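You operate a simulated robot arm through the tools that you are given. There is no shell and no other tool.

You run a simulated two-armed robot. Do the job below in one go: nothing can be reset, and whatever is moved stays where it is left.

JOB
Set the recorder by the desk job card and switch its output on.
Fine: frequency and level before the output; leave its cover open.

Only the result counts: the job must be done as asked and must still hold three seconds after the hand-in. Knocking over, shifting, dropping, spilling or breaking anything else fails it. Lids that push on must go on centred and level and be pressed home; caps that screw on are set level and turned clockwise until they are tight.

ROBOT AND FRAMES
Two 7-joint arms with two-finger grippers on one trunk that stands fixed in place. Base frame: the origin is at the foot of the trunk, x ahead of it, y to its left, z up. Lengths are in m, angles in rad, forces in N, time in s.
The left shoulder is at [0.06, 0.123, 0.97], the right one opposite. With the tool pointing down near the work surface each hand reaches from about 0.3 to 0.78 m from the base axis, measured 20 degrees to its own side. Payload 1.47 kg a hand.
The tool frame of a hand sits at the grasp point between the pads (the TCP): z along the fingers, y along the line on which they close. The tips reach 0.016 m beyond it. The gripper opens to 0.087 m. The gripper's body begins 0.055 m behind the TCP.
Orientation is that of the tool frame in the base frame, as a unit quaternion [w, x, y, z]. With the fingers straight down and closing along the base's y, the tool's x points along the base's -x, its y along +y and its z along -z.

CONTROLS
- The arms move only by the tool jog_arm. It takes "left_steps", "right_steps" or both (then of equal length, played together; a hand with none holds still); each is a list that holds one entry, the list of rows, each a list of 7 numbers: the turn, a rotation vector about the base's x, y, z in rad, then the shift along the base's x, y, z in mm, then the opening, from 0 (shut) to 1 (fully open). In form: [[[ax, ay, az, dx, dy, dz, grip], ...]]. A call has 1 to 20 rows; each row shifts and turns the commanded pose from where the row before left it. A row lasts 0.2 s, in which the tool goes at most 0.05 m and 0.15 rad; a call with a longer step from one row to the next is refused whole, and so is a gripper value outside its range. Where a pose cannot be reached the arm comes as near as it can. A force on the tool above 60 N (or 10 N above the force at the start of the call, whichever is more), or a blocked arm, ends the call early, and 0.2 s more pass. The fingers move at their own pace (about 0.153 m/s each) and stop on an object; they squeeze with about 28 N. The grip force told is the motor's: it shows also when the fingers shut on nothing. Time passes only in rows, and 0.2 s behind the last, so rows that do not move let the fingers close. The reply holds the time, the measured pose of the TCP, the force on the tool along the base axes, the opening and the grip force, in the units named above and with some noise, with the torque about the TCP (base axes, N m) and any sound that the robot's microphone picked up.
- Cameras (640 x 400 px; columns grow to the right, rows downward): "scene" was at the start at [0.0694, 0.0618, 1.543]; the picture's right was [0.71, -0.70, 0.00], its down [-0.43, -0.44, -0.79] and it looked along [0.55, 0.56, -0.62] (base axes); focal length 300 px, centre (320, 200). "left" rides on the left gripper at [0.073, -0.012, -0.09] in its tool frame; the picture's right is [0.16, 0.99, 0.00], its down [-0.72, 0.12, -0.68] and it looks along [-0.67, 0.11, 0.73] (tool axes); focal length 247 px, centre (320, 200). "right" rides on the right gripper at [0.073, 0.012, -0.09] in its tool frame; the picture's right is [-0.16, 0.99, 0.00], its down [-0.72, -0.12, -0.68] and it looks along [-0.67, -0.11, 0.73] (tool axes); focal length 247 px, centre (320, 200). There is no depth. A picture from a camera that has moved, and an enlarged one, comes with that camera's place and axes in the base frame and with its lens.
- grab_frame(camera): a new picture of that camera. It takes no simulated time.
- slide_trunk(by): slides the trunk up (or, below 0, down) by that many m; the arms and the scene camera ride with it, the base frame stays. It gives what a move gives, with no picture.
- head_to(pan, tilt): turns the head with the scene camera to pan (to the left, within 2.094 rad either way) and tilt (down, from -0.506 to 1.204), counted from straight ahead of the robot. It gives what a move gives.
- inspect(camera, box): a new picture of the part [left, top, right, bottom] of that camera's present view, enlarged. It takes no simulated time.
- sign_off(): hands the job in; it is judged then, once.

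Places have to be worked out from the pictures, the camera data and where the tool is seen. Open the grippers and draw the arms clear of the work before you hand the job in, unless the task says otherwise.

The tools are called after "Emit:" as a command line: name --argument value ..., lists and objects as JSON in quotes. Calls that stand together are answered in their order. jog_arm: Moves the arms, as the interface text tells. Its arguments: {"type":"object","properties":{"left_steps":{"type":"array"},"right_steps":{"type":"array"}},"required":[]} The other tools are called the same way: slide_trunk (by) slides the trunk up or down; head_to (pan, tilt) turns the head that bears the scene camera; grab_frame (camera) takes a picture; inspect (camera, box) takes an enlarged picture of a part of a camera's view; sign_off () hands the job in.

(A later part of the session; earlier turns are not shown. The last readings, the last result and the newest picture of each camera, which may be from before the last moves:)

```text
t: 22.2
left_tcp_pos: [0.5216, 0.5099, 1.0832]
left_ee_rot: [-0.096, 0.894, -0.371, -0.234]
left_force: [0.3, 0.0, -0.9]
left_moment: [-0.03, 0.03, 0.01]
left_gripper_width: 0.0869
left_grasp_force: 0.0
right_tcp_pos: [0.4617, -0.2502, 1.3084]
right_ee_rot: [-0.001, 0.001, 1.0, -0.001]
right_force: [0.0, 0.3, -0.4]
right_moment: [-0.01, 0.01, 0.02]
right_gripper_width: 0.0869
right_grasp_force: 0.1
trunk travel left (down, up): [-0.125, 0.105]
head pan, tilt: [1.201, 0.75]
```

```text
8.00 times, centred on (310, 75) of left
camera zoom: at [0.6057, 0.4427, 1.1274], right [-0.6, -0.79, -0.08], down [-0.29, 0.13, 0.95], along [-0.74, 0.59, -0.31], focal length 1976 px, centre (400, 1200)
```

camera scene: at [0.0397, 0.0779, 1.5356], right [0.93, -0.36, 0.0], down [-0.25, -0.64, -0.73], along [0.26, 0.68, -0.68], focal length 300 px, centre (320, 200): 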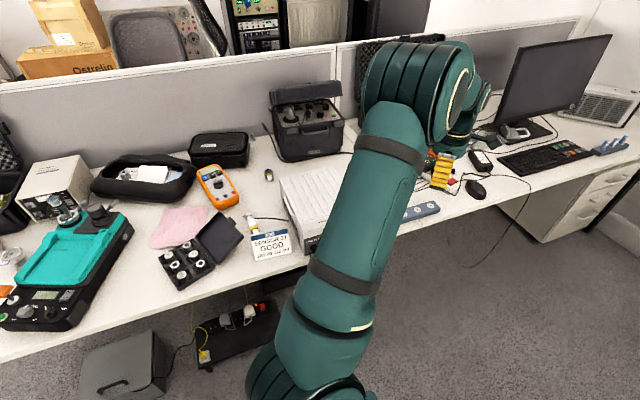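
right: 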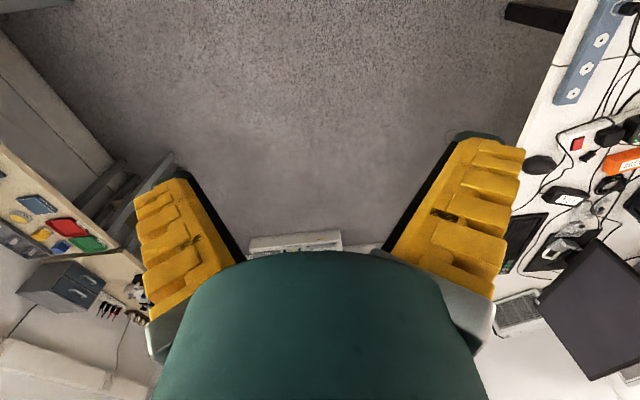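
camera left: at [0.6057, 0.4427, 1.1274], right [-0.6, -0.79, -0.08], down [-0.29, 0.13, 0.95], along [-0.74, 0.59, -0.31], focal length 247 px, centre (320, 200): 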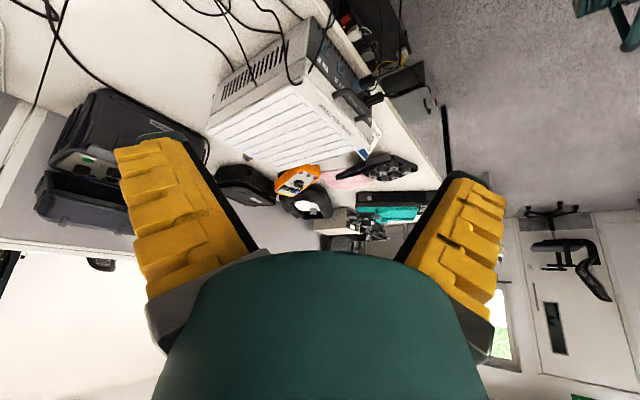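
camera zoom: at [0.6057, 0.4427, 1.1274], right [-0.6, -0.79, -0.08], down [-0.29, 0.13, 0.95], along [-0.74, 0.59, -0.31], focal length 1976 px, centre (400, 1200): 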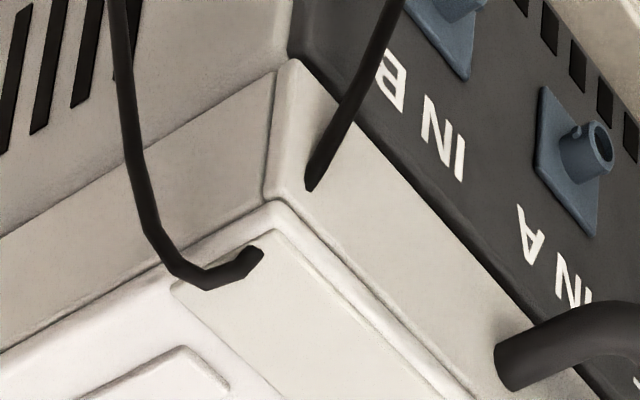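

The cable at that corner just passes by the cover. I'll zoom with the head camera on the left side grip and the seams.

Emit:
inspect --camera "scene" --box '[280, 160, 330, 220]'

Emit:
inspect --camera "scene" --box '[285, 205, 330, 250]'

```text
6.67 times, centred on (305, 190) of scene
camera zoom: at [0.0389, 0.0775, 1.5356], right [0.93, -0.36, 0.0], down [-0.25, -0.64, -0.73], along [0.26, 0.68, -0.68], focal length 2003 px, centre (420, 267)
```

zoom: 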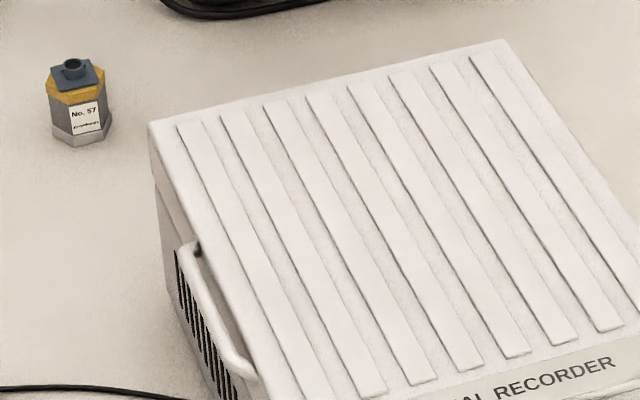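

```text
8.89 times, centred on (308, 228) of scene
camera zoom: at [0.0389, 0.0775, 1.5356], right [0.93, -0.36, 0.0], down [-0.25, -0.64, -0.73], along [0.26, 0.68, -0.68], focal length 2671 px, centre (431, -44)
```

zoom: 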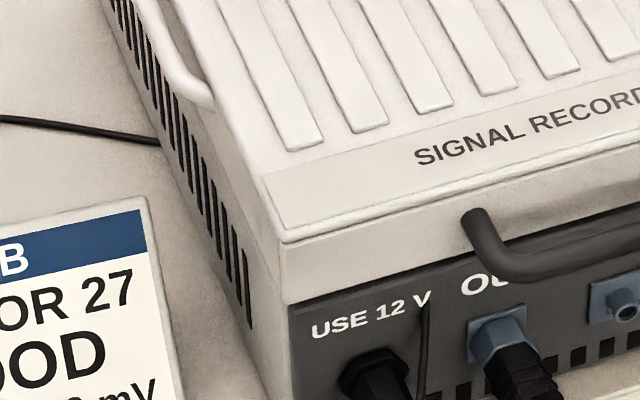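

The side grip hugs the cover's left edge with hardly any finger gap, while the grey front bail (legs at x≈0.273 and 0.346, bar at y≈0.611, z≈0.842) has room for a finger and is mounted on the cover's front skirt. I'll bring the left hand back to the front, undo its tilt and turn its yaw back so the fingers close in the y–z plane, ready for the bail.

Emit:
jog_arm --left_steps '[[[-0.09, -0.09, 0, -10, -20, 0, 1], [-0.09, -0.09, 0, -10, -20, 0, 1], [-0.09, -0.09, 0, -10, -20, 0, 1], [-0.09, -0.09, 0, -10, -20, 0, 1], [0, 0, -0.1473, -10, -5, 0, 1], [0, 0, -0.1473, -10, -5, 0, 1], [0, 0, -0.1473, -10, -5, 0, 1], [0, 0, -0.1473, -10, -5, 0, 1], [0, 0, -0.1473, -10, 0, 0, 1], [0, 0, -0.1473, -10, 0, 0, 1], [0, 0, -0.1473, -10, 0, 0, 1], [0, 0, -0.1473, -10, 0, 0, 1], [0, 0, -0.1473, -10, 0, 0, 1], [0, 0, -0.1473, -10, 0, 0, 1], [0, 0, -0.1473, -10, 0, 0, 1], [0, 0, -0.1473, -10, 0, 0, 1], [0, 0, -0.1473, -10, 0, 0, 1], [0, 0, -0.1473, -10, 0, 0, 1], [0, 0, -0.1473, -10, 0, 0, 1], [0, 0, -0.1473, -10, 0, 0, 1]]]'

```text
t: 26.4
left_tcp_pos: [0.3218, 0.4108, 1.0819]
left_ee_rot: [0.0, 0.003, 1.0, -0.001]
left_force: [-0.3, 0.3, 0.2]
left_moment: [0.01, 0.0, 0.01]
left_gripper_width: 0.0869
left_grasp_force: 0.1
right_tcp_pos: [0.4612, -0.2499, 1.3089]
right_ee_rot: [-0.001, 0.001, 1.0, -0.001]
right_force: [-0.7, 0.0, -0.3]
right_moment: [-0.01, -0.03, 0.03]
right_gripper_width: 0.0871
right_grasp_force: 0.1
trunk travel left (down, up): [-0.125, 0.105]
head pan, tilt: [1.201, 0.75]
```

The hand is back at yaw 0, pointing down at (0.322, 0.411, 1.082). Now I pitch it forward 90° about +x so the fingers point along +y, staying in front of the desk.

Emit:
jog_arm --left_steps '[[[0.1428, 0, 0, -1, 0, -8, 1], [0.1428, 0, 0, -1, 0, -8, 1], [0.1428, 0, 0, -1, 0, -8, 1], [0.1428, 0, 0, -1, 0, -8, 1], [0.1428, 0, 0, -1, 0, -8, 1], [0.1428, 0, 0, -1, 0, -8, 1], [0.1428, 0, 0, -1, 0, -8, 1], [0.1428, 0, 0, -1, 0, -8, 1], [0.1428, 0, 0, -1, 0, -8, 1], [0.1428, 0, 0, -1, 0, -8, 1], [0.1428, 0, 0, -1, 0, -8, 1]]]'

Emit:
grab_frame --camera "left"

Emit:
grab_frame --camera "scene"

```text
t: 28.8
left_tcp_pos: [0.3236, 0.4148, 0.9946]
left_ee_rot: [0.0, 0.001, 0.707, 0.708]
left_force: [0.0, 0.5, -0.2]
left_moment: [0.02, 0.0, -0.01]
left_gripper_width: 0.0869
left_grasp_force: 0.0
left hand out of reach, approached as far as the arm can: row 7, 8
right_tcp_pos: [0.4612, -0.2505, 1.3077]
right_ee_rot: [0.0, 0.0, 1.0, -0.001]
right_force: [0.5, 0.4, 0.6]
right_moment: [0.01, 0.03, 0.01]
right_gripper_width: 0.087
right_grasp_force: 0.0
trunk travel left (down, up): [-0.125, 0.105]
head pan, tilt: [1.201, 0.75]
```

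```text
taken
camera left: at [0.2501, 0.3244, 0.9852], right [-0.16, 0.0, 0.99], down [0.72, -0.68, 0.11], along [0.67, 0.73, 0.11], focal length 247 px, centre (320, 200)
```

left: 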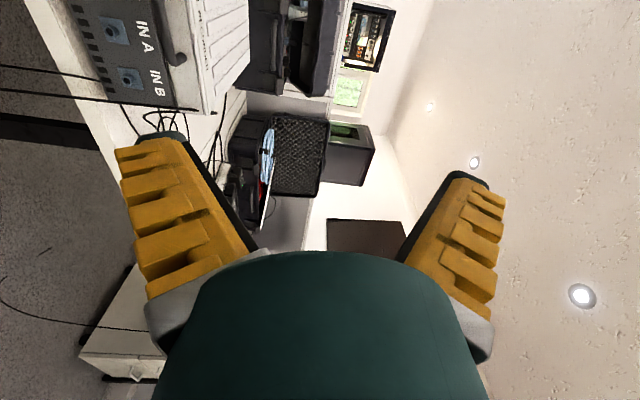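

```text
taken
camera scene: at [0.0394, 0.0776, 1.5356], right [0.93, -0.36, 0.0], down [-0.25, -0.64, -0.73], along [0.26, 0.68, -0.68], focal length 300 px, centre (320, 200)
```

scene: 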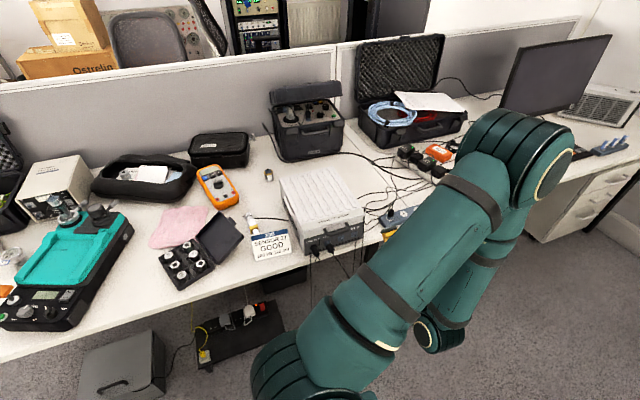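

Now the head sees the whole recorder. I'll enlarge it again from here.

Emit:
inspect --camera "scene" --box '[265, 160, 385, 270]'

Emit:
inspect --camera "left" --box '[60, 0, 270, 130]'

```text
3.64 times, centred on (325, 215) of scene
camera zoom: at [0.0394, 0.0776, 1.5356], right [0.93, -0.36, 0.0], down [-0.25, -0.64, -0.73], along [0.26, 0.68, -0.68], focal length 1093 px, centre (302, 146)
```

zoom: 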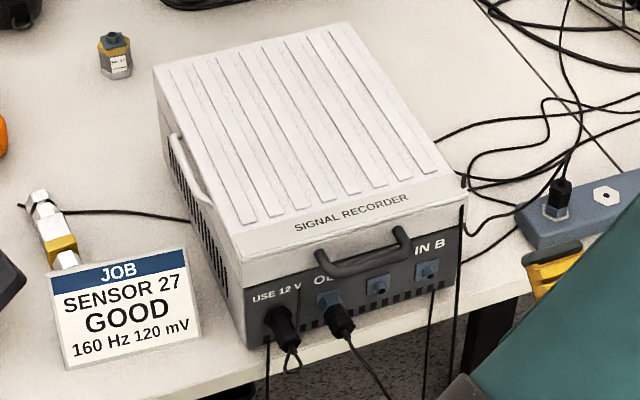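

```text
3.05 times, centred on (165, 65) of left
camera zoom: at [0.2501, 0.3244, 0.9852], right [-0.16, 0.0, 0.99], down [0.72, -0.68, 0.11], along [0.67, 0.73, 0.11], focal length 753 px, centre (792, 611)
```

zoom: 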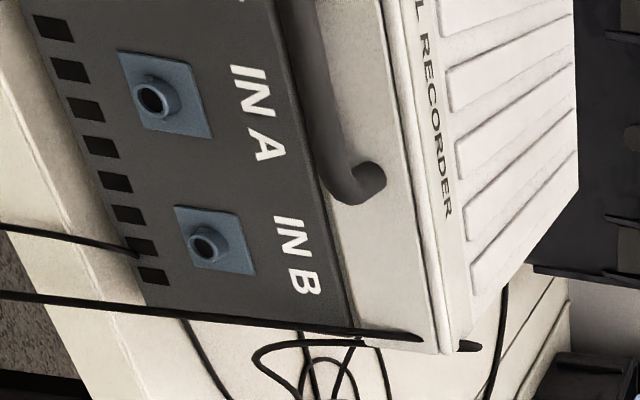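

The bail is clear. I'll lower the horizontal hand to the bar's height (z≈0.842) at x≈0.31 while still well in front of it, with the fingers half open.

Emit:
jog_arm --left_steps '[[[0, 0, 0, -3, 5, -30, 0.5], [0, 0, 0, -3, 5, -30, 0.5], [0, 0, 0, -3, 10, -30, 0.5], [0, 0, 0, -3, 10, -30, 0.5], [0, 0, 0, -2, 10, -32, 0.5], [0, 0, 0, 0, 0, 0, 0.5]]]'

Emit:
grab_frame --camera "left"

Emit:
grab_frame --camera "scene"

```text
t: 30.2
left_tcp_pos: [0.308, 0.453, 0.8436]
left_ee_rot: [-0.001, 0.0, 0.707, 0.707]
left_force: [0.9, 0.4, 0.0]
left_moment: [-0.02, 0.03, 0.0]
left_gripper_width: 0.0493
left_grasp_force: 3.8
right_tcp_pos: [0.4607, -0.2498, 1.3077]
right_ee_rot: [0.0, -0.001, 1.0, 0.0]
right_force: [-1.1, -0.6, 0.0]
right_moment: [-0.01, -0.03, -0.04]
right_gripper_width: 0.0868
right_grasp_force: 0.0
trunk travel left (down, up): [-0.125, 0.105]
head pan, tilt: [1.201, 0.75]
```

```text
taken
camera left: at [0.2345, 0.3631, 0.8342], right [-0.16, 0.0, 0.99], down [0.72, -0.68, 0.11], along [0.67, 0.73, 0.11], focal length 247 px, centre (320, 200)
```

left: 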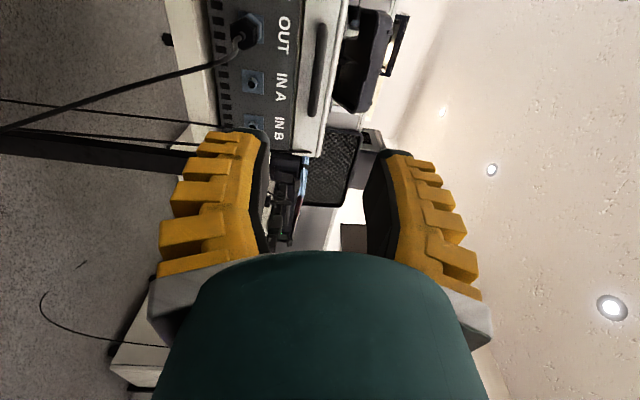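

```text
taken
camera scene: at [0.0383, 0.0774, 1.5357], right [0.93, -0.36, 0.0], down [-0.25, -0.64, -0.73], along [0.26, 0.68, -0.68], focal length 300 px, centre (320, 200)
```

scene: 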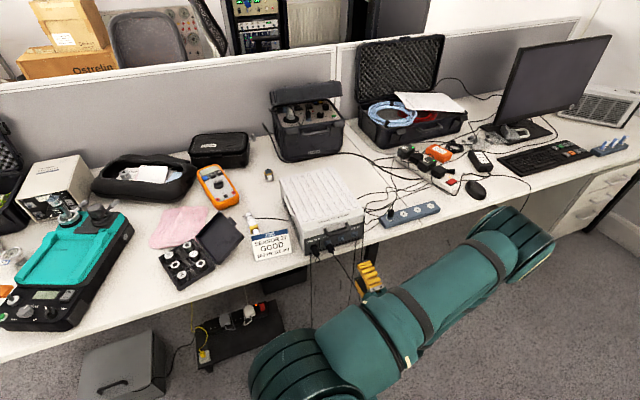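

The bar lies centred in the slot between the fingers. I advance along +y to y≈0.575 and check again.

Emit:
jog_arm --left_steps '[[[0, 0, 0, 0, 25, 0, 0.5], [0, 0, 0, 0, 25, 0, 0.5], [0, 0, 0, 0, 25, 0, 0.5], [0, 0, 0, 0, 25, 0, 0.5], [0, 0, 0, 0, 22, 0, 0.5], [0, 0, 0, 0, 0, 0, 0.5]]]'

Emit:
grab_frame --camera "left"

Emit:
inspect --camera "scene" --box '[265, 180, 405, 310]'

```text
t: 31.6
left_tcp_pos: [0.3081, 0.5748, 0.8447]
left_ee_rot: [0.0, 0.001, 0.707, 0.707]
left_force: [0.8, 0.2, -0.8]
left_moment: [0.02, -0.04, -0.01]
left_gripper_width: 0.0492
left_grasp_force: 4.1
right_tcp_pos: [0.4616, -0.2502, 1.3082]
right_ee_rot: [0.0, -0.001, 1.0, 0.0]
right_force: [0.2, -0.5, -1.0]
right_moment: [0.0, -0.02, 0.03]
right_gripper_width: 0.0871
right_grasp_force: 0.1
trunk travel left (down, up): [-0.125, 0.105]
head pan, tilt: [1.201, 0.75]
```

```text
taken
camera left: at [0.235, 0.4855, 0.835], right [-0.16, 0.0, 0.99], down [0.72, -0.68, 0.11], along [0.67, 0.73, 0.11], focal length 247 px, centre (320, 200)
```

left: 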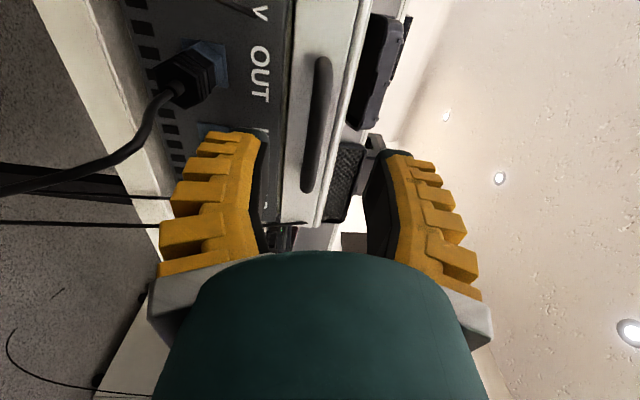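

```text
3.08 times, centred on (335, 245) of scene
camera zoom: at [0.0387, 0.0775, 1.5356], right [0.93, -0.36, 0.0], down [-0.25, -0.64, -0.73], along [0.26, 0.68, -0.68], focal length 924 px, centre (274, 62)
```

zoom: 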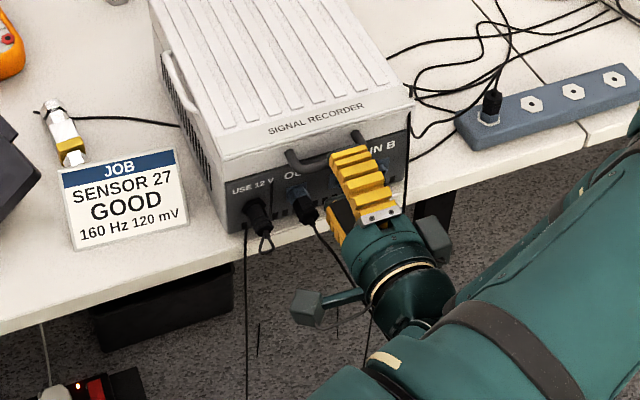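

The fingers straddle the bar's height with the lower finger clear of the OUT plug. I advance to y≈0.602 and narrow the slot to about 22 mm around the bar without squeezing.

Emit:
jog_arm --left_steps '[[[0, 0, 0, 1, 9, 0, 0.5], [0, 0, 0, 0, 9, 0, 0.5], [0, 0, 0, 0, 9, 0, 0.5], [0, 0, 0, 0, 0, -1, 0.4], [0, 0, 0, 0, 0, 0, 0.3], [0, 0, 0, 0, 0, 0, 0.25], [0, 0, 0, 0, 0, 0, 0.25]]]'

Emit:
grab_frame --camera "left"

Emit:
inspect --camera "scene" --box '[295, 210, 375, 290]'

```text
t: 33.2
left_tcp_pos: [0.3088, 0.6021, 0.8425]
left_ee_rot: [-0.001, 0.001, 0.707, 0.707]
left_force: [-0.2, 0.2, 0.4]
left_moment: [0.05, -0.03, -0.01]
left_gripper_width: 0.0281
left_grasp_force: 5.0
right_tcp_pos: [0.4613, -0.2495, 1.3084]
right_ee_rot: [0.0, 0.0, 1.0, 0.0]
right_force: [0.2, -0.3, -0.5]
right_moment: [0.01, -0.01, 0.03]
right_gripper_width: 0.0871
right_grasp_force: 0.1
trunk travel left (down, up): [-0.125, 0.105]
head pan, tilt: [1.201, 0.75]
```

```text
taken
camera left: at [0.2363, 0.5131, 0.8334], right [-0.16, 0.0, 0.99], down [0.72, -0.68, 0.11], along [0.67, 0.73, 0.11], focal length 247 px, centre (320, 200)
```

left: 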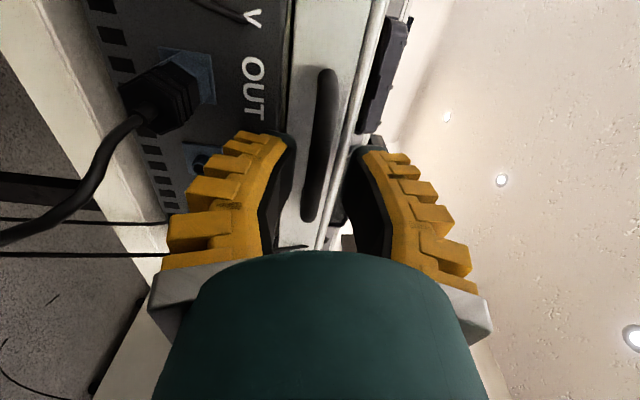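

```text
5.00 times, centred on (335, 250) of scene
camera zoom: at [0.0387, 0.0777, 1.5356], right [0.93, -0.36, 0.0], down [-0.25, -0.64, -0.73], along [0.26, 0.68, -0.68], focal length 1502 px, centre (245, -50)
```

zoom: 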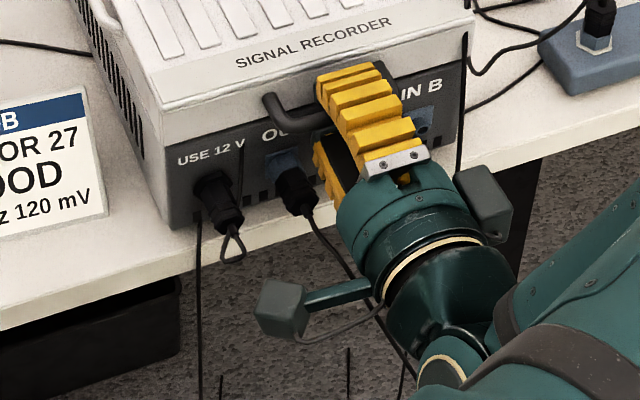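

The slot is 28 mm wide around the bar. I lift in small steps: first 7 mm of free play, reading the force.

Emit:
jog_arm --left_steps '[[[0, 0, 0, 0, 0, 2, 0.2], [0, 0, 0, 0, 0, 2, 0.2], [0, 0, 0, 0, 0, 2, 0.2], [0, 0, 0, 0, 0, 1, 0.2], [0, 0, 0, 0, 0, 0, 0.2]]]'

Emit:
grab_frame --camera "left"

```text
t: 34.4
left_tcp_pos: [0.3114, 0.6029, 0.849]
left_ee_rot: [0.0, 0.001, 0.707, 0.707]
left_force: [0.0, -0.1, -0.4]
left_moment: [-0.01, 0.01, 0.01]
left_gripper_width: 0.0242
left_grasp_force: 5.0
right_tcp_pos: [0.4612, -0.25, 1.309]
right_ee_rot: [0.0, 0.0, 1.0, 0.0]
right_force: [-0.1, -0.3, -0.8]
right_moment: [-0.03, -0.01, 0.01]
right_gripper_width: 0.087
right_grasp_force: 0.0
trunk travel left (down, up): [-0.125, 0.105]
head pan, tilt: [1.201, 0.75]
```

```text
taken
camera left: at [0.2371, 0.5137, 0.8397], right [-0.16, 0.0, 0.99], down [0.72, -0.68, 0.11], along [0.67, 0.73, 0.11], focal length 247 px, centre (320, 200)
```

left: 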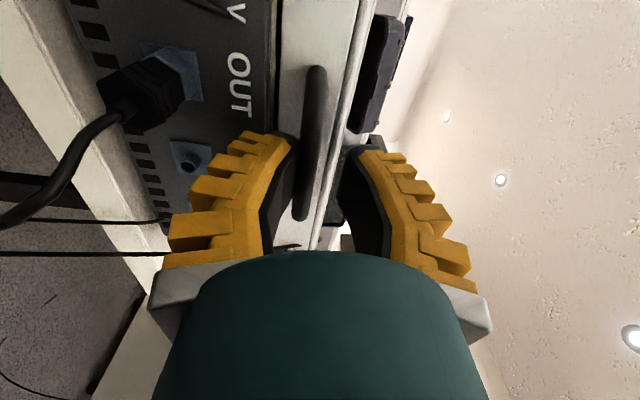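

No force yet; the lower finger is close to the bar. I continue up 3 mm.

Emit:
jog_arm --left_steps '[[[0, 0, 0, 0, 0, 1, 0.2], [0, 0, 0, 0, 0, 1, 0.2], [0, 0, 0, 0, 0, 1, 0.2], [0, 0, 0, 0, 0, 0, 0.2]]]'

Emit:
inspect --camera "left" --box '[220, 50, 400, 250]'

```text
t: 35.4
left_tcp_pos: [0.3114, 0.6017, 0.8512]
left_ee_rot: [-0.001, 0.001, 0.707, 0.708]
left_force: [0.3, 0.1, -0.1]
left_moment: [-0.01, -0.03, 0.0]
left_gripper_width: 0.0238
left_grasp_force: 4.7
right_tcp_pos: [0.4621, -0.2496, 1.3074]
right_ee_rot: [0.0, 0.0, 1.0, 0.0]
right_force: [0.9, -0.3, 0.0]
right_moment: [0.02, 0.01, 0.0]
right_gripper_width: 0.0868
right_grasp_force: 0.1
trunk travel left (down, up): [-0.125, 0.105]
head pan, tilt: [1.201, 0.75]
```

```text
2.00 times, centred on (310, 150) of left
camera zoom: at [0.2375, 0.5128, 0.8428], right [-0.16, 0.0, 0.99], down [0.72, -0.68, 0.11], along [0.67, 0.73, 0.11], focal length 494 px, centre (340, 300)
```

zoom: 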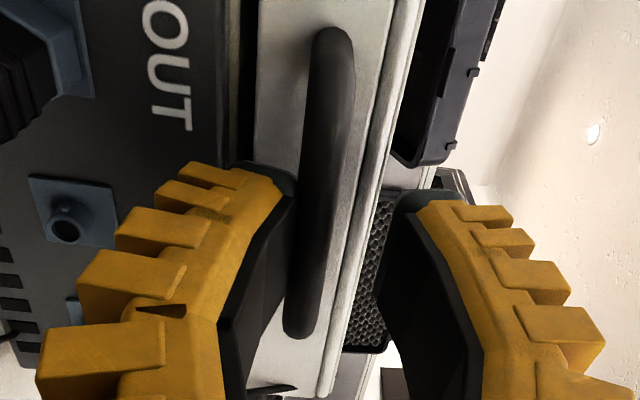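

The pad is just about at the bar's underside. I go up 3 mm more and read the force.

Emit:
jog_arm --left_steps '[[[0, 0, 0, 0, 0, 1, 0.2], [0, 0, 0, 0, 0, 1, 0.2], [0, 0, 0, 0, 0, 1, 0.2]]]'

Emit:
inspect --camera "left" --box '[220, 50, 400, 250]'

```text
t: 36.2
left_tcp_pos: [0.3091, 0.6017, 0.8553]
left_ee_rot: [-0.001, 0.001, 0.707, 0.707]
left_force: [0.5, -0.2, -1.5]
left_moment: [0.0, 0.02, 0.0]
left_gripper_width: 0.0241
left_grasp_force: 4.7
right_tcp_pos: [0.4613, -0.2503, 1.3084]
right_ee_rot: [0.0, 0.0, 1.0, -0.001]
right_force: [0.2, -0.1, -0.5]
right_moment: [0.0, 0.01, -0.03]
right_gripper_width: 0.0869
right_grasp_force: 0.0
trunk travel left (down, up): [-0.125, 0.105]
head pan, tilt: [1.201, 0.75]
```

```text
2.00 times, centred on (310, 150) of left
camera zoom: at [0.2371, 0.5123, 0.8457], right [-0.15, 0.0, 0.99], down [0.72, -0.68, 0.11], along [0.67, 0.73, 0.1], focal length 494 px, centre (340, 300)
```

zoom: 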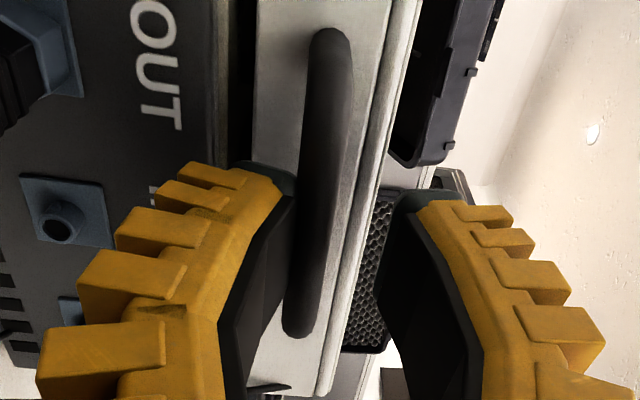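

The cover rises with the front bail at only 1.5 N (the gap above the dark panel has widened), so it is hinged at the back. I'll follow an arc about a back hinge near (y 0.905, z 0.83) up to about 20°.

Emit:
jog_arm --left_steps '[[[0, 0, 0, 0, 1.2, 10.6, 0.2], [0, 0, 0, 0, 1.5, 10.6, 0.2], [0, 0, 0, 0, 1.8, 10.6, 0.2], [0, 0, 0, 0, 2.2, 10.6, 0.2], [0, 0, 0, 0, 2.9, 12.3, 0.2], [0, 0, 0, 0, 3.5, 12.3, 0.2], [0, 0, 0, 0, 4.1, 12.3, 0.2], [0, 0, 0, 0, 4.6, 12.3, 0.2]]]'

Emit:
grab_frame --camera "left"

Emit:
inspect --camera "scene" --box '[265, 140, 405, 270]'

```text
t: 38.0
left_tcp_pos: [0.3089, 0.625, 0.9476]
left_ee_rot: [0.0, 0.001, 0.707, 0.707]
left_force: [-0.2, -0.6, 0.9]
left_moment: [-0.01, -0.02, 0.01]
left_gripper_width: 0.0239
left_grasp_force: 5.4
right_tcp_pos: [0.4606, -0.2509, 1.3084]
right_ee_rot: [0.001, 0.0, 1.0, 0.0]
right_force: [0.2, -0.6, 0.4]
right_moment: [0.0, 0.0, -0.02]
right_gripper_width: 0.087
right_grasp_force: 0.1
trunk travel left (down, up): [-0.125, 0.105]
head pan, tilt: [1.201, 0.75]
```

```text
taken
camera left: at [0.2368, 0.5348, 0.9377], right [-0.16, 0.0, 0.99], down [0.72, -0.68, 0.11], along [0.67, 0.73, 0.11], focal length 247 px, centre (320, 200)
```

left: 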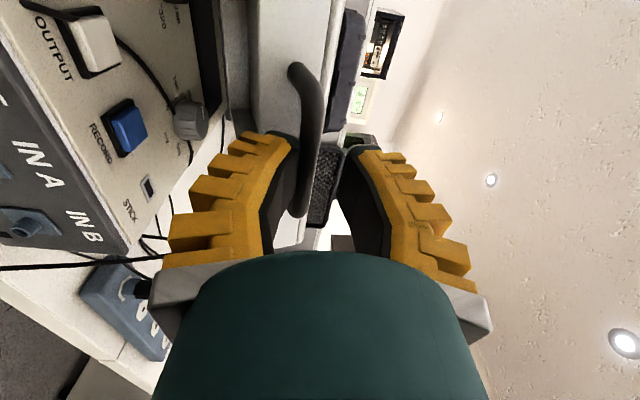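

```text
3.08 times, centred on (335, 205) of scene
camera zoom: at [0.0384, 0.0776, 1.5357], right [0.93, -0.36, 0.0], down [-0.25, -0.64, -0.73], along [0.26, 0.68, -0.68], focal length 924 px, centre (274, 185)
```

zoom: 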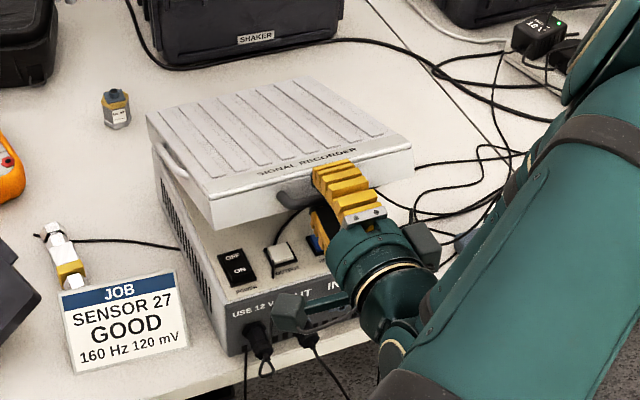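

Under the cover there are controls: an OFF/ON rocker, OUTPUT, RECORD, STICK etc. The arc matches well; I continue to about 50°, seating the bar a few mm deeper.

Emit:
jog_arm --left_steps '[[[0, 0, 0, 0, 7, 11.6, 0.2], [0, 0, 0, 0, 7.2, 11.5, 0.2], [0, 0, 0, 0, 7, 11.3, 0.2], [0, 0, 0, 0, 7, 11.2, 0.2], [0, 0, 0, 0, 7.2, 10.7, 0.2], [0, 0, 0, 0, 7.6, 10.4, 0.2], [0, 0, 0, 0, 8.0, 10.1, 0.2], [0, 0, 0, 0, 8.3, 9.7, 0.2], [0, 0, 0, 0, 8.8, 9.3, 0.2], [0, 0, 0, 0, 9.2, 8.9, 0.2], [0, 0, 0, 0, 9.6, 8.5, 0.2], [0, 0, 0, 0, 9.9, 8.2, 0.2]]]'

Emit:
grab_frame --camera "left"

Emit:
inspect --camera "scene" --box '[265, 140, 405, 270]'

```text
t: 40.6
left_tcp_pos: [0.3096, 0.7211, 1.0686]
left_ee_rot: [-0.001, 0.002, 0.707, 0.707]
left_force: [-0.3, -0.3, 0.0]
left_moment: [-0.01, 0.0, 0.01]
left_gripper_width: 0.024
left_grasp_force: 4.6
right_tcp_pos: [0.4614, -0.2504, 1.3089]
right_ee_rot: [0.0, 0.0, 1.0, 0.0]
right_force: [0.7, -0.3, 0.3]
right_moment: [-0.02, -0.04, 0.02]
right_gripper_width: 0.0871
right_grasp_force: 0.0
trunk travel left (down, up): [-0.125, 0.105]
head pan, tilt: [1.201, 0.75]
```

```text
taken
camera left: at [0.237, 0.631, 1.0595], right [-0.16, 0.0, 0.99], down [0.72, -0.68, 0.11], along [0.67, 0.73, 0.11], focal length 247 px, centre (320, 200)
```

left: 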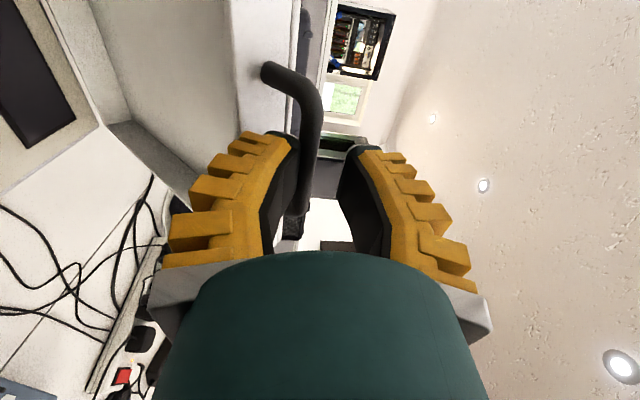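

```text
3.08 times, centred on (335, 205) of scene
camera zoom: at [0.0385, 0.0777, 1.5356], right [0.93, -0.36, 0.0], down [-0.25, -0.64, -0.73], along [0.26, 0.68, -0.68], focal length 924 px, centre (274, 185)
```

zoom: 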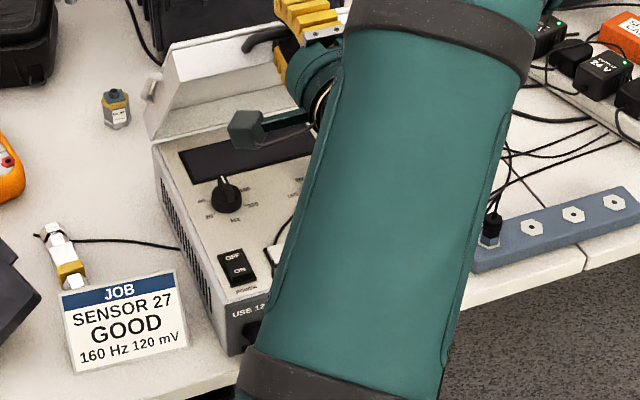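

At about 50° the arm reads almost no load. I'll test whether the cover holds itself by lowering the hand 5 mm and seeing if the bar follows.

Emit:
jog_arm --left_steps '[[[0, 0, 0, 0, 0, -2.5, 0.2], [0, 0, 0, 0, 0, -2.5, 0.2], [0, 0, 0, 0, 0, 0, 0.2]]]'

Emit:
grab_frame --camera "left"

```text
t: 41.4
left_tcp_pos: [0.3101, 0.7218, 1.0638]
left_ee_rot: [0.0, 0.001, 0.707, 0.707]
left_force: [-0.8, -1.1, 0.0]
left_moment: [0.0, -0.03, 0.02]
left_gripper_width: 0.0239
left_grasp_force: 4.4
right_tcp_pos: [0.4621, -0.2501, 1.3081]
right_ee_rot: [-0.001, 0.0, 1.0, -0.001]
right_force: [0.5, -0.3, -0.8]
right_moment: [0.0, 0.02, 0.01]
right_gripper_width: 0.0874
right_grasp_force: 0.0
trunk travel left (down, up): [-0.125, 0.105]
head pan, tilt: [1.201, 0.75]
```

```text
taken
camera left: at [0.2377, 0.631, 1.0539], right [-0.16, 0.0, 0.99], down [0.72, -0.68, 0.11], along [0.67, 0.73, 0.11], focal length 247 px, centre (320, 200)
```

left: 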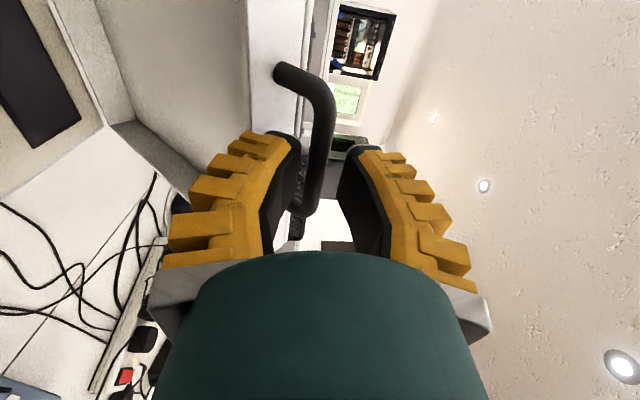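

The bar stayed put while the hand dropped, so the cover's hinge holds by friction. To open it further I'll back out of the bail, close the fingers, drop to z≈0.955 and then push on the underside of the cover along +y.

Emit:
jog_arm --left_steps '[[[0, 0, 0, 0, -15, 0, 0.2], [0, 0, 0, 0, -20, 0, 0.2], [0, 0, 0, 0, -25, 0, 0.2], [0, 0, 0, 0, -10, -25, 0], [0, 0, 0, 0, 0, -30, 0], [0, 0, 0, 0, 0, -30, 0], [0, 0, 0, 0, 0, -24, 0], [0, 0, 0, 0, 0, 0, 0]]]'

Emit:
grab_frame --camera "left"

Emit:
grab_frame --camera "scene"

```text
t: 43.2
left_tcp_pos: [0.3091, 0.651, 0.9537]
left_ee_rot: [-0.001, 0.001, 0.707, 0.707]
left_force: [0.4, -0.3, -0.2]
left_moment: [0.03, 0.01, -0.01]
left_gripper_width: 0.0001
left_grasp_force: 28.4
right_tcp_pos: [0.4602, -0.2507, 1.3089]
right_ee_rot: [0.0, 0.0, 1.0, -0.001]
right_force: [-0.2, 0.5, 0.8]
right_moment: [0.03, -0.01, 0.01]
right_gripper_width: 0.0872
right_grasp_force: 0.1
trunk travel left (down, up): [-0.125, 0.105]
head pan, tilt: [1.201, 0.75]
```

```text
taken
camera left: at [0.2358, 0.5615, 0.9442], right [-0.16, 0.0, 0.99], down [0.72, -0.68, 0.11], along [0.67, 0.73, 0.11], focal length 247 px, centre (320, 200)
```

left: 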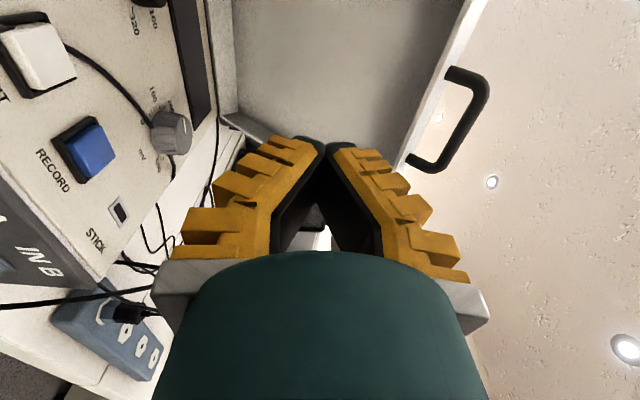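

```text
taken
camera scene: at [0.0385, 0.0775, 1.5357], right [0.93, -0.36, 0.0], down [-0.25, -0.64, -0.73], along [0.26, 0.68, -0.68], focal length 300 px, centre (320, 200)
```

scene: 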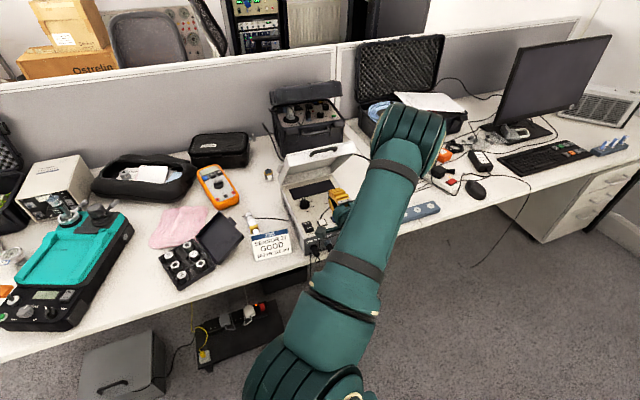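

The cover stays up by itself. Now I push forward along +y with the shut fingers, expecting contact near TCP y≈0.82.

Emit:
jog_arm --left_steps '[[[0, 0, 0, 0, 25, 0, 0], [0, 0, 0, 0, 25, 0, 0], [0, 0, 0, 0, 25, 0, 0], [0, 0, 0, 0, 25, 0, 0], [0, 0, 0, 0, 20, 0, 0], [0, 0, 0, 0, 20, 0, 0], [0, 0, 0, 0, 10, 0, 0]]]'

Emit:
grab_frame --camera "left"

Emit:
inspect --camera "scene" --box '[255, 110, 415, 260]'

```text
t: 44.8
left_tcp_pos: [0.3119, 0.8006, 0.9552]
left_ee_rot: [0.0, 0.001, 0.707, 0.707]
left_force: [0.2, 0.2, -0.4]
left_moment: [-0.03, 0.0, 0.0]
left_gripper_width: 0.0
left_grasp_force: 28.0
right_tcp_pos: [0.4604, -0.2509, 1.3085]
right_ee_rot: [0.0, 0.0, 1.0, 0.0]
right_force: [-0.4, 0.4, 0.6]
right_moment: [0.02, -0.01, 0.04]
right_gripper_width: 0.0871
right_grasp_force: 0.0
trunk travel left (down, up): [-0.125, 0.105]
head pan, tilt: [1.201, 0.75]
```

```text
taken
camera left: at [0.2381, 0.7113, 0.945], right [-0.16, 0.0, 0.99], down [0.72, -0.68, 0.11], along [0.67, 0.73, 0.11], focal length 247 px, centre (320, 200)
```

left: 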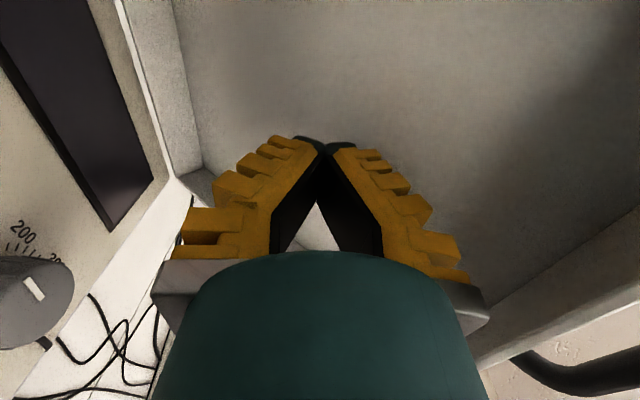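

```text
2.67 times, centred on (335, 185) of scene
camera zoom: at [0.0387, 0.0776, 1.5356], right [0.93, -0.36, 0.0], down [-0.25, -0.64, -0.73], along [0.26, 0.68, -0.68], focal length 801 px, centre (280, 240)
```

zoom: 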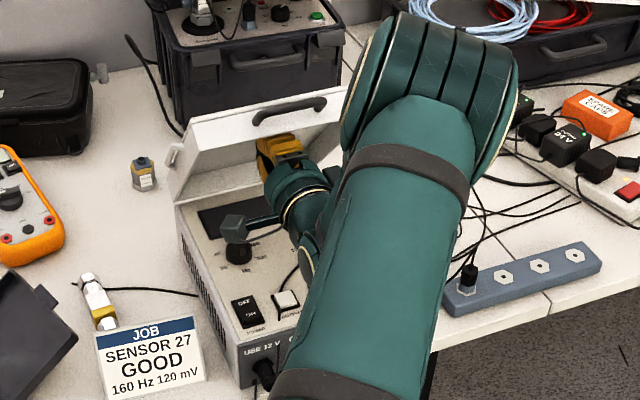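

Contact is close. I push further in 8–10 mm rows and watch the force.

Emit:
jog_arm --left_steps '[[[0, 0, 0, 0, 8, 0, 0], [0, 0, 0, 0, 8, 0, 0], [0, 0, 0, 0, 8, 0, 0], [0, 0, 0, 0, 8, 0, 0], [0, 0, 0, 0, 8, 0, 0]]]'

Emit:
inspect --camera "scene" --box '[255, 110, 415, 260]'

```text
t: 46.0
left_tcp_pos: [0.3095, 0.8403, 0.954]
left_ee_rot: [-0.001, 0.001, 0.707, 0.707]
left_force: [-0.5, -0.7, 0.1]
left_moment: [0.03, 0.0, 0.03]
left_gripper_width: 0.0
left_grasp_force: 28.0
right_tcp_pos: [0.4613, -0.2505, 1.3079]
right_ee_rot: [0.001, 0.0, 1.0, 0.0]
right_force: [0.3, -0.9, 0.4]
right_moment: [-0.03, -0.03, 0.03]
right_gripper_width: 0.0872
right_grasp_force: 0.1
trunk travel left (down, up): [-0.125, 0.105]
head pan, tilt: [1.201, 0.75]
```

```text
2.67 times, centred on (335, 185) of scene
camera zoom: at [0.0386, 0.0778, 1.5356], right [0.93, -0.36, 0.0], down [-0.25, -0.64, -0.73], along [0.26, 0.68, -0.68], focal length 801 px, centre (280, 240)
```

zoom: 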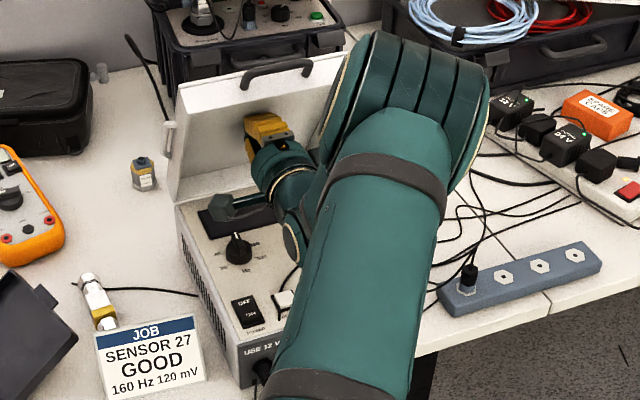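

The cover is swinging further open with barely any force. I continue another 50 mm.

Emit:
jog_arm --left_steps '[[[0, 0, 0, 0, 8, 0, 0], [0, 0, 0, 0, 8, 0, 0], [0, 0, 0, 0, 8, 0, 0], [0, 0, 0, 0, 8, 0, 0], [0, 0, 0, 0, 8, 0, 0], [0, 0, 0, 0, 8, 0, 0]]]'

Emit:
inspect --camera "scene" --box '[255, 90, 415, 240]'

```text
t: 47.4
left_tcp_pos: [0.3107, 0.8891, 0.9526]
left_ee_rot: [-0.001, 0.002, 0.707, 0.707]
left_force: [0.5, -0.7, -0.8]
left_moment: [0.04, -0.02, -0.01]
left_gripper_width: 0.0
left_grasp_force: 27.7
right_tcp_pos: [0.462, -0.2507, 1.3099]
right_ee_rot: [0.0, 0.0, 1.0, 0.0]
right_force: [0.2, 0.6, 0.3]
right_moment: [0.02, 0.02, 0.02]
right_gripper_width: 0.087
right_grasp_force: 0.0
trunk travel left (down, up): [-0.125, 0.105]
head pan, tilt: [1.201, 0.75]
```

```text
2.67 times, centred on (335, 165) of scene
camera zoom: at [0.0386, 0.0777, 1.5356], right [0.93, -0.36, 0.0], down [-0.25, -0.64, -0.73], along [0.26, 0.68, -0.68], focal length 801 px, centre (280, 293)
```

zoom: 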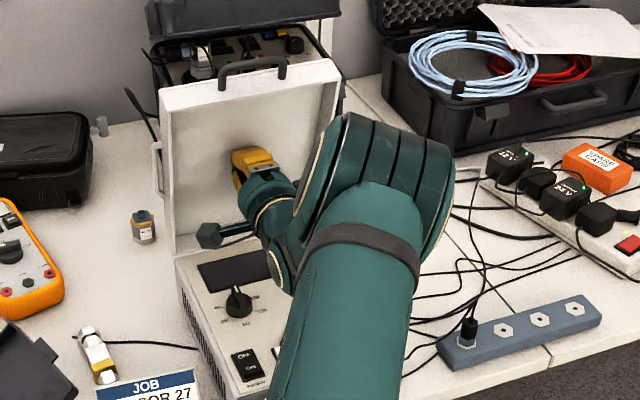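

The cover is at roughly 80°. I push another 24 mm slowly to bring it near upright, watching for a stop.

Emit:
jog_arm --left_steps '[[[0, 0, 0, 0, 6, 0, 0], [0, 0, 0, 0, 6, 0, 0], [0, 0, 0, 0, 6, 0, 0], [0, 0, 0, 0, 6, 0, 0]]]'

Emit:
inspect --camera "scene" --box '[255, 90, 415, 240]'

```text
t: 48.4
left_tcp_pos: [0.3106, 0.914, 0.9551]
left_ee_rot: [0.0, 0.001, 0.707, 0.707]
left_force: [0.5, 0.1, 0.5]
left_moment: [-0.03, 0.01, 0.01]
left_gripper_width: 0.0
left_grasp_force: 28.4
right_tcp_pos: [0.4611, -0.2501, 1.3085]
right_ee_rot: [0.0, 0.0, 1.0, 0.0]
right_force: [0.2, 0.1, 0.1]
right_moment: [0.01, -0.02, -0.02]
right_gripper_width: 0.0871
right_grasp_force: 0.2
trunk travel left (down, up): [-0.125, 0.105]
head pan, tilt: [1.201, 0.75]
```

```text
2.67 times, centred on (335, 165) of scene
camera zoom: at [0.0387, 0.0777, 1.5356], right [0.93, -0.36, 0.0], down [-0.25, -0.64, -0.73], along [0.26, 0.68, -0.68], focal length 801 px, centre (280, 293)
```

zoom: 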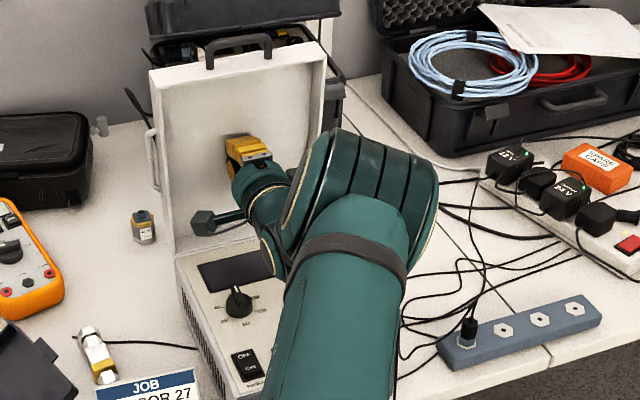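

The cover stands about upright. I withdraw the hand straight back along -y and then right/away so the head can see the panel.

Emit:
jog_arm --left_steps '[[[0, 0, 0, 0, -15, 0, 0], [0, 0, 0, 0, -30, 0, 0], [0, 0, 0, 0, -40, 0, 0], [0, 0, 0, 0, -40, 0, 0], [0, 0, 0, 0, -40, 0, 0], [0, 0, 0, 0, -40, 0, 0], [0, 0, 0, 0, -40, 0, 0], [0, 0, 0, 0, -40, 0, 0], [0, 0, 0, 0, -40, 0, 0], [0, 0, 0, 0, -40, 0, 0], [0, 0, 0, 0, -40, 0, 0], [0, 0, 0, 0, -30, -20, 0], [0, 0, 0, 0, -20, -30, 0]]]'

Emit:
grab_frame --camera "scene"

Emit:
inspect --camera "scene" --box '[265, 110, 385, 260]'

```text
t: 51.2
left_tcp_pos: [0.3124, 0.4585, 0.9037]
left_ee_rot: [-0.001, 0.001, 0.707, 0.707]
left_force: [0.2, -1.1, -0.1]
left_moment: [-0.01, 0.0, 0.0]
left_gripper_width: 0.0001
left_grasp_force: 28.2
right_tcp_pos: [0.4619, -0.2508, 1.3091]
right_ee_rot: [-0.001, 0.0, 1.0, -0.001]
right_force: [-0.1, 0.8, -0.4]
right_moment: [0.02, 0.02, -0.01]
right_gripper_width: 0.087
right_grasp_force: 0.1
trunk travel left (down, up): [-0.125, 0.105]
head pan, tilt: [1.201, 0.75]
```

```text
taken
camera scene: at [0.0391, 0.0774, 1.5356], right [0.93, -0.36, 0.0], down [-0.25, -0.64, -0.73], along [0.26, 0.68, -0.68], focal length 300 px, centre (320, 200)
```

scene: 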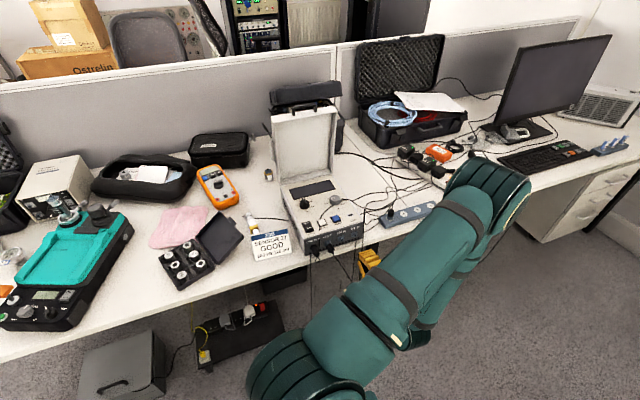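

```text
2.67 times, centred on (325, 185) of scene
camera zoom: at [0.0391, 0.0774, 1.5356], right [0.93, -0.36, 0.0], down [-0.25, -0.64, -0.73], along [0.26, 0.68, -0.68], focal length 801 px, centre (307, 240)
```

zoom: 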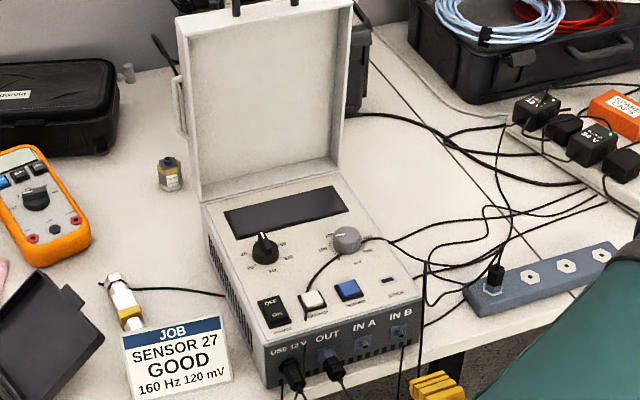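

The panel is fully exposed with the cover standing up. I'll enlarge the panel to read the dials, switches and display.

Emit:
inspect --camera "scene" --box '[282, 175, 362, 250]'

Emit:
inspect --camera "scene" --box '[288, 190, 322, 216]'

Emit:
inspect --camera "scene" --box '[320, 188, 354, 214]'

Emit:
inspect --camera "scene" --box '[295, 210, 355, 250]'

```text
5.33 times, centred on (322, 212) of scene
camera zoom: at [0.0391, 0.0774, 1.5356], right [0.93, -0.36, 0.0], down [-0.25, -0.64, -0.73], along [0.26, 0.68, -0.68], focal length 1602 px, centre (309, 133)
```

zoom: 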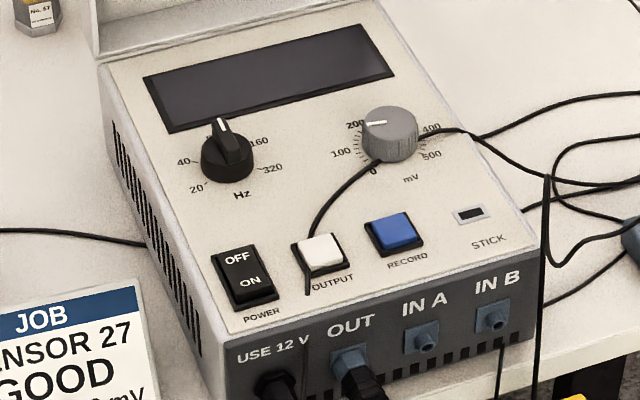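

```text
15.38 times, centred on (305, 203) of scene
camera zoom: at [0.0391, 0.0774, 1.5356], right [0.93, -0.36, 0.0], down [-0.25, -0.64, -0.73], along [0.26, 0.68, -0.68], focal length 4623 px, centre (551, 154)
```

zoom: 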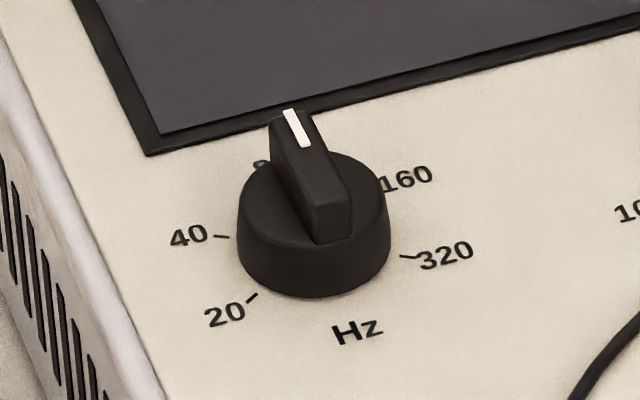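

```text
15.38 times, centred on (337, 201) of scene
camera zoom: at [0.0391, 0.0774, 1.5356], right [0.93, -0.36, 0.0], down [-0.25, -0.64, -0.73], along [0.26, 0.68, -0.68], focal length 4623 px, centre (58, 185)
```

zoom: 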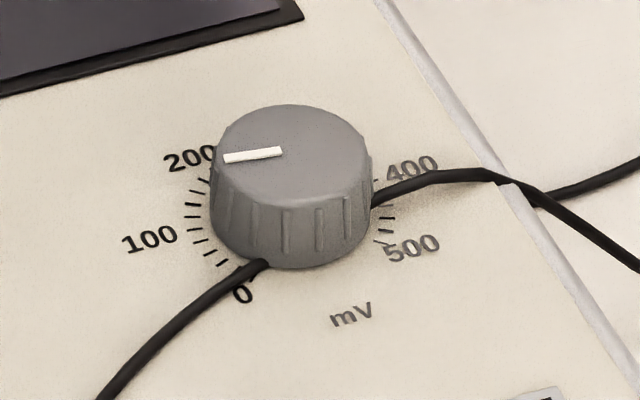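

```text
10.00 times, centred on (325, 230) of scene
camera zoom: at [0.0391, 0.0774, 1.5356], right [0.93, -0.36, 0.0], down [-0.25, -0.64, -0.73], along [0.26, 0.68, -0.68], focal length 3005 px, centre (270, -100)
```

zoom: 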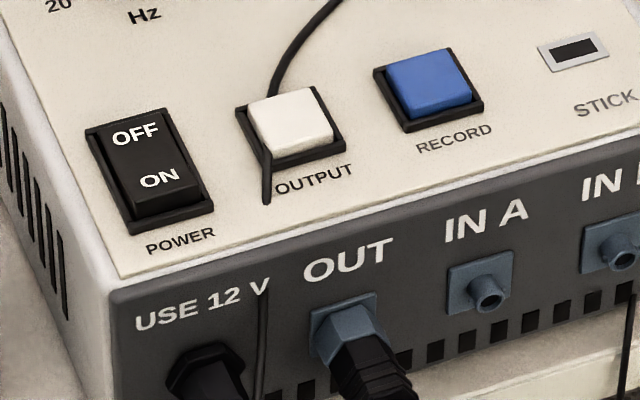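

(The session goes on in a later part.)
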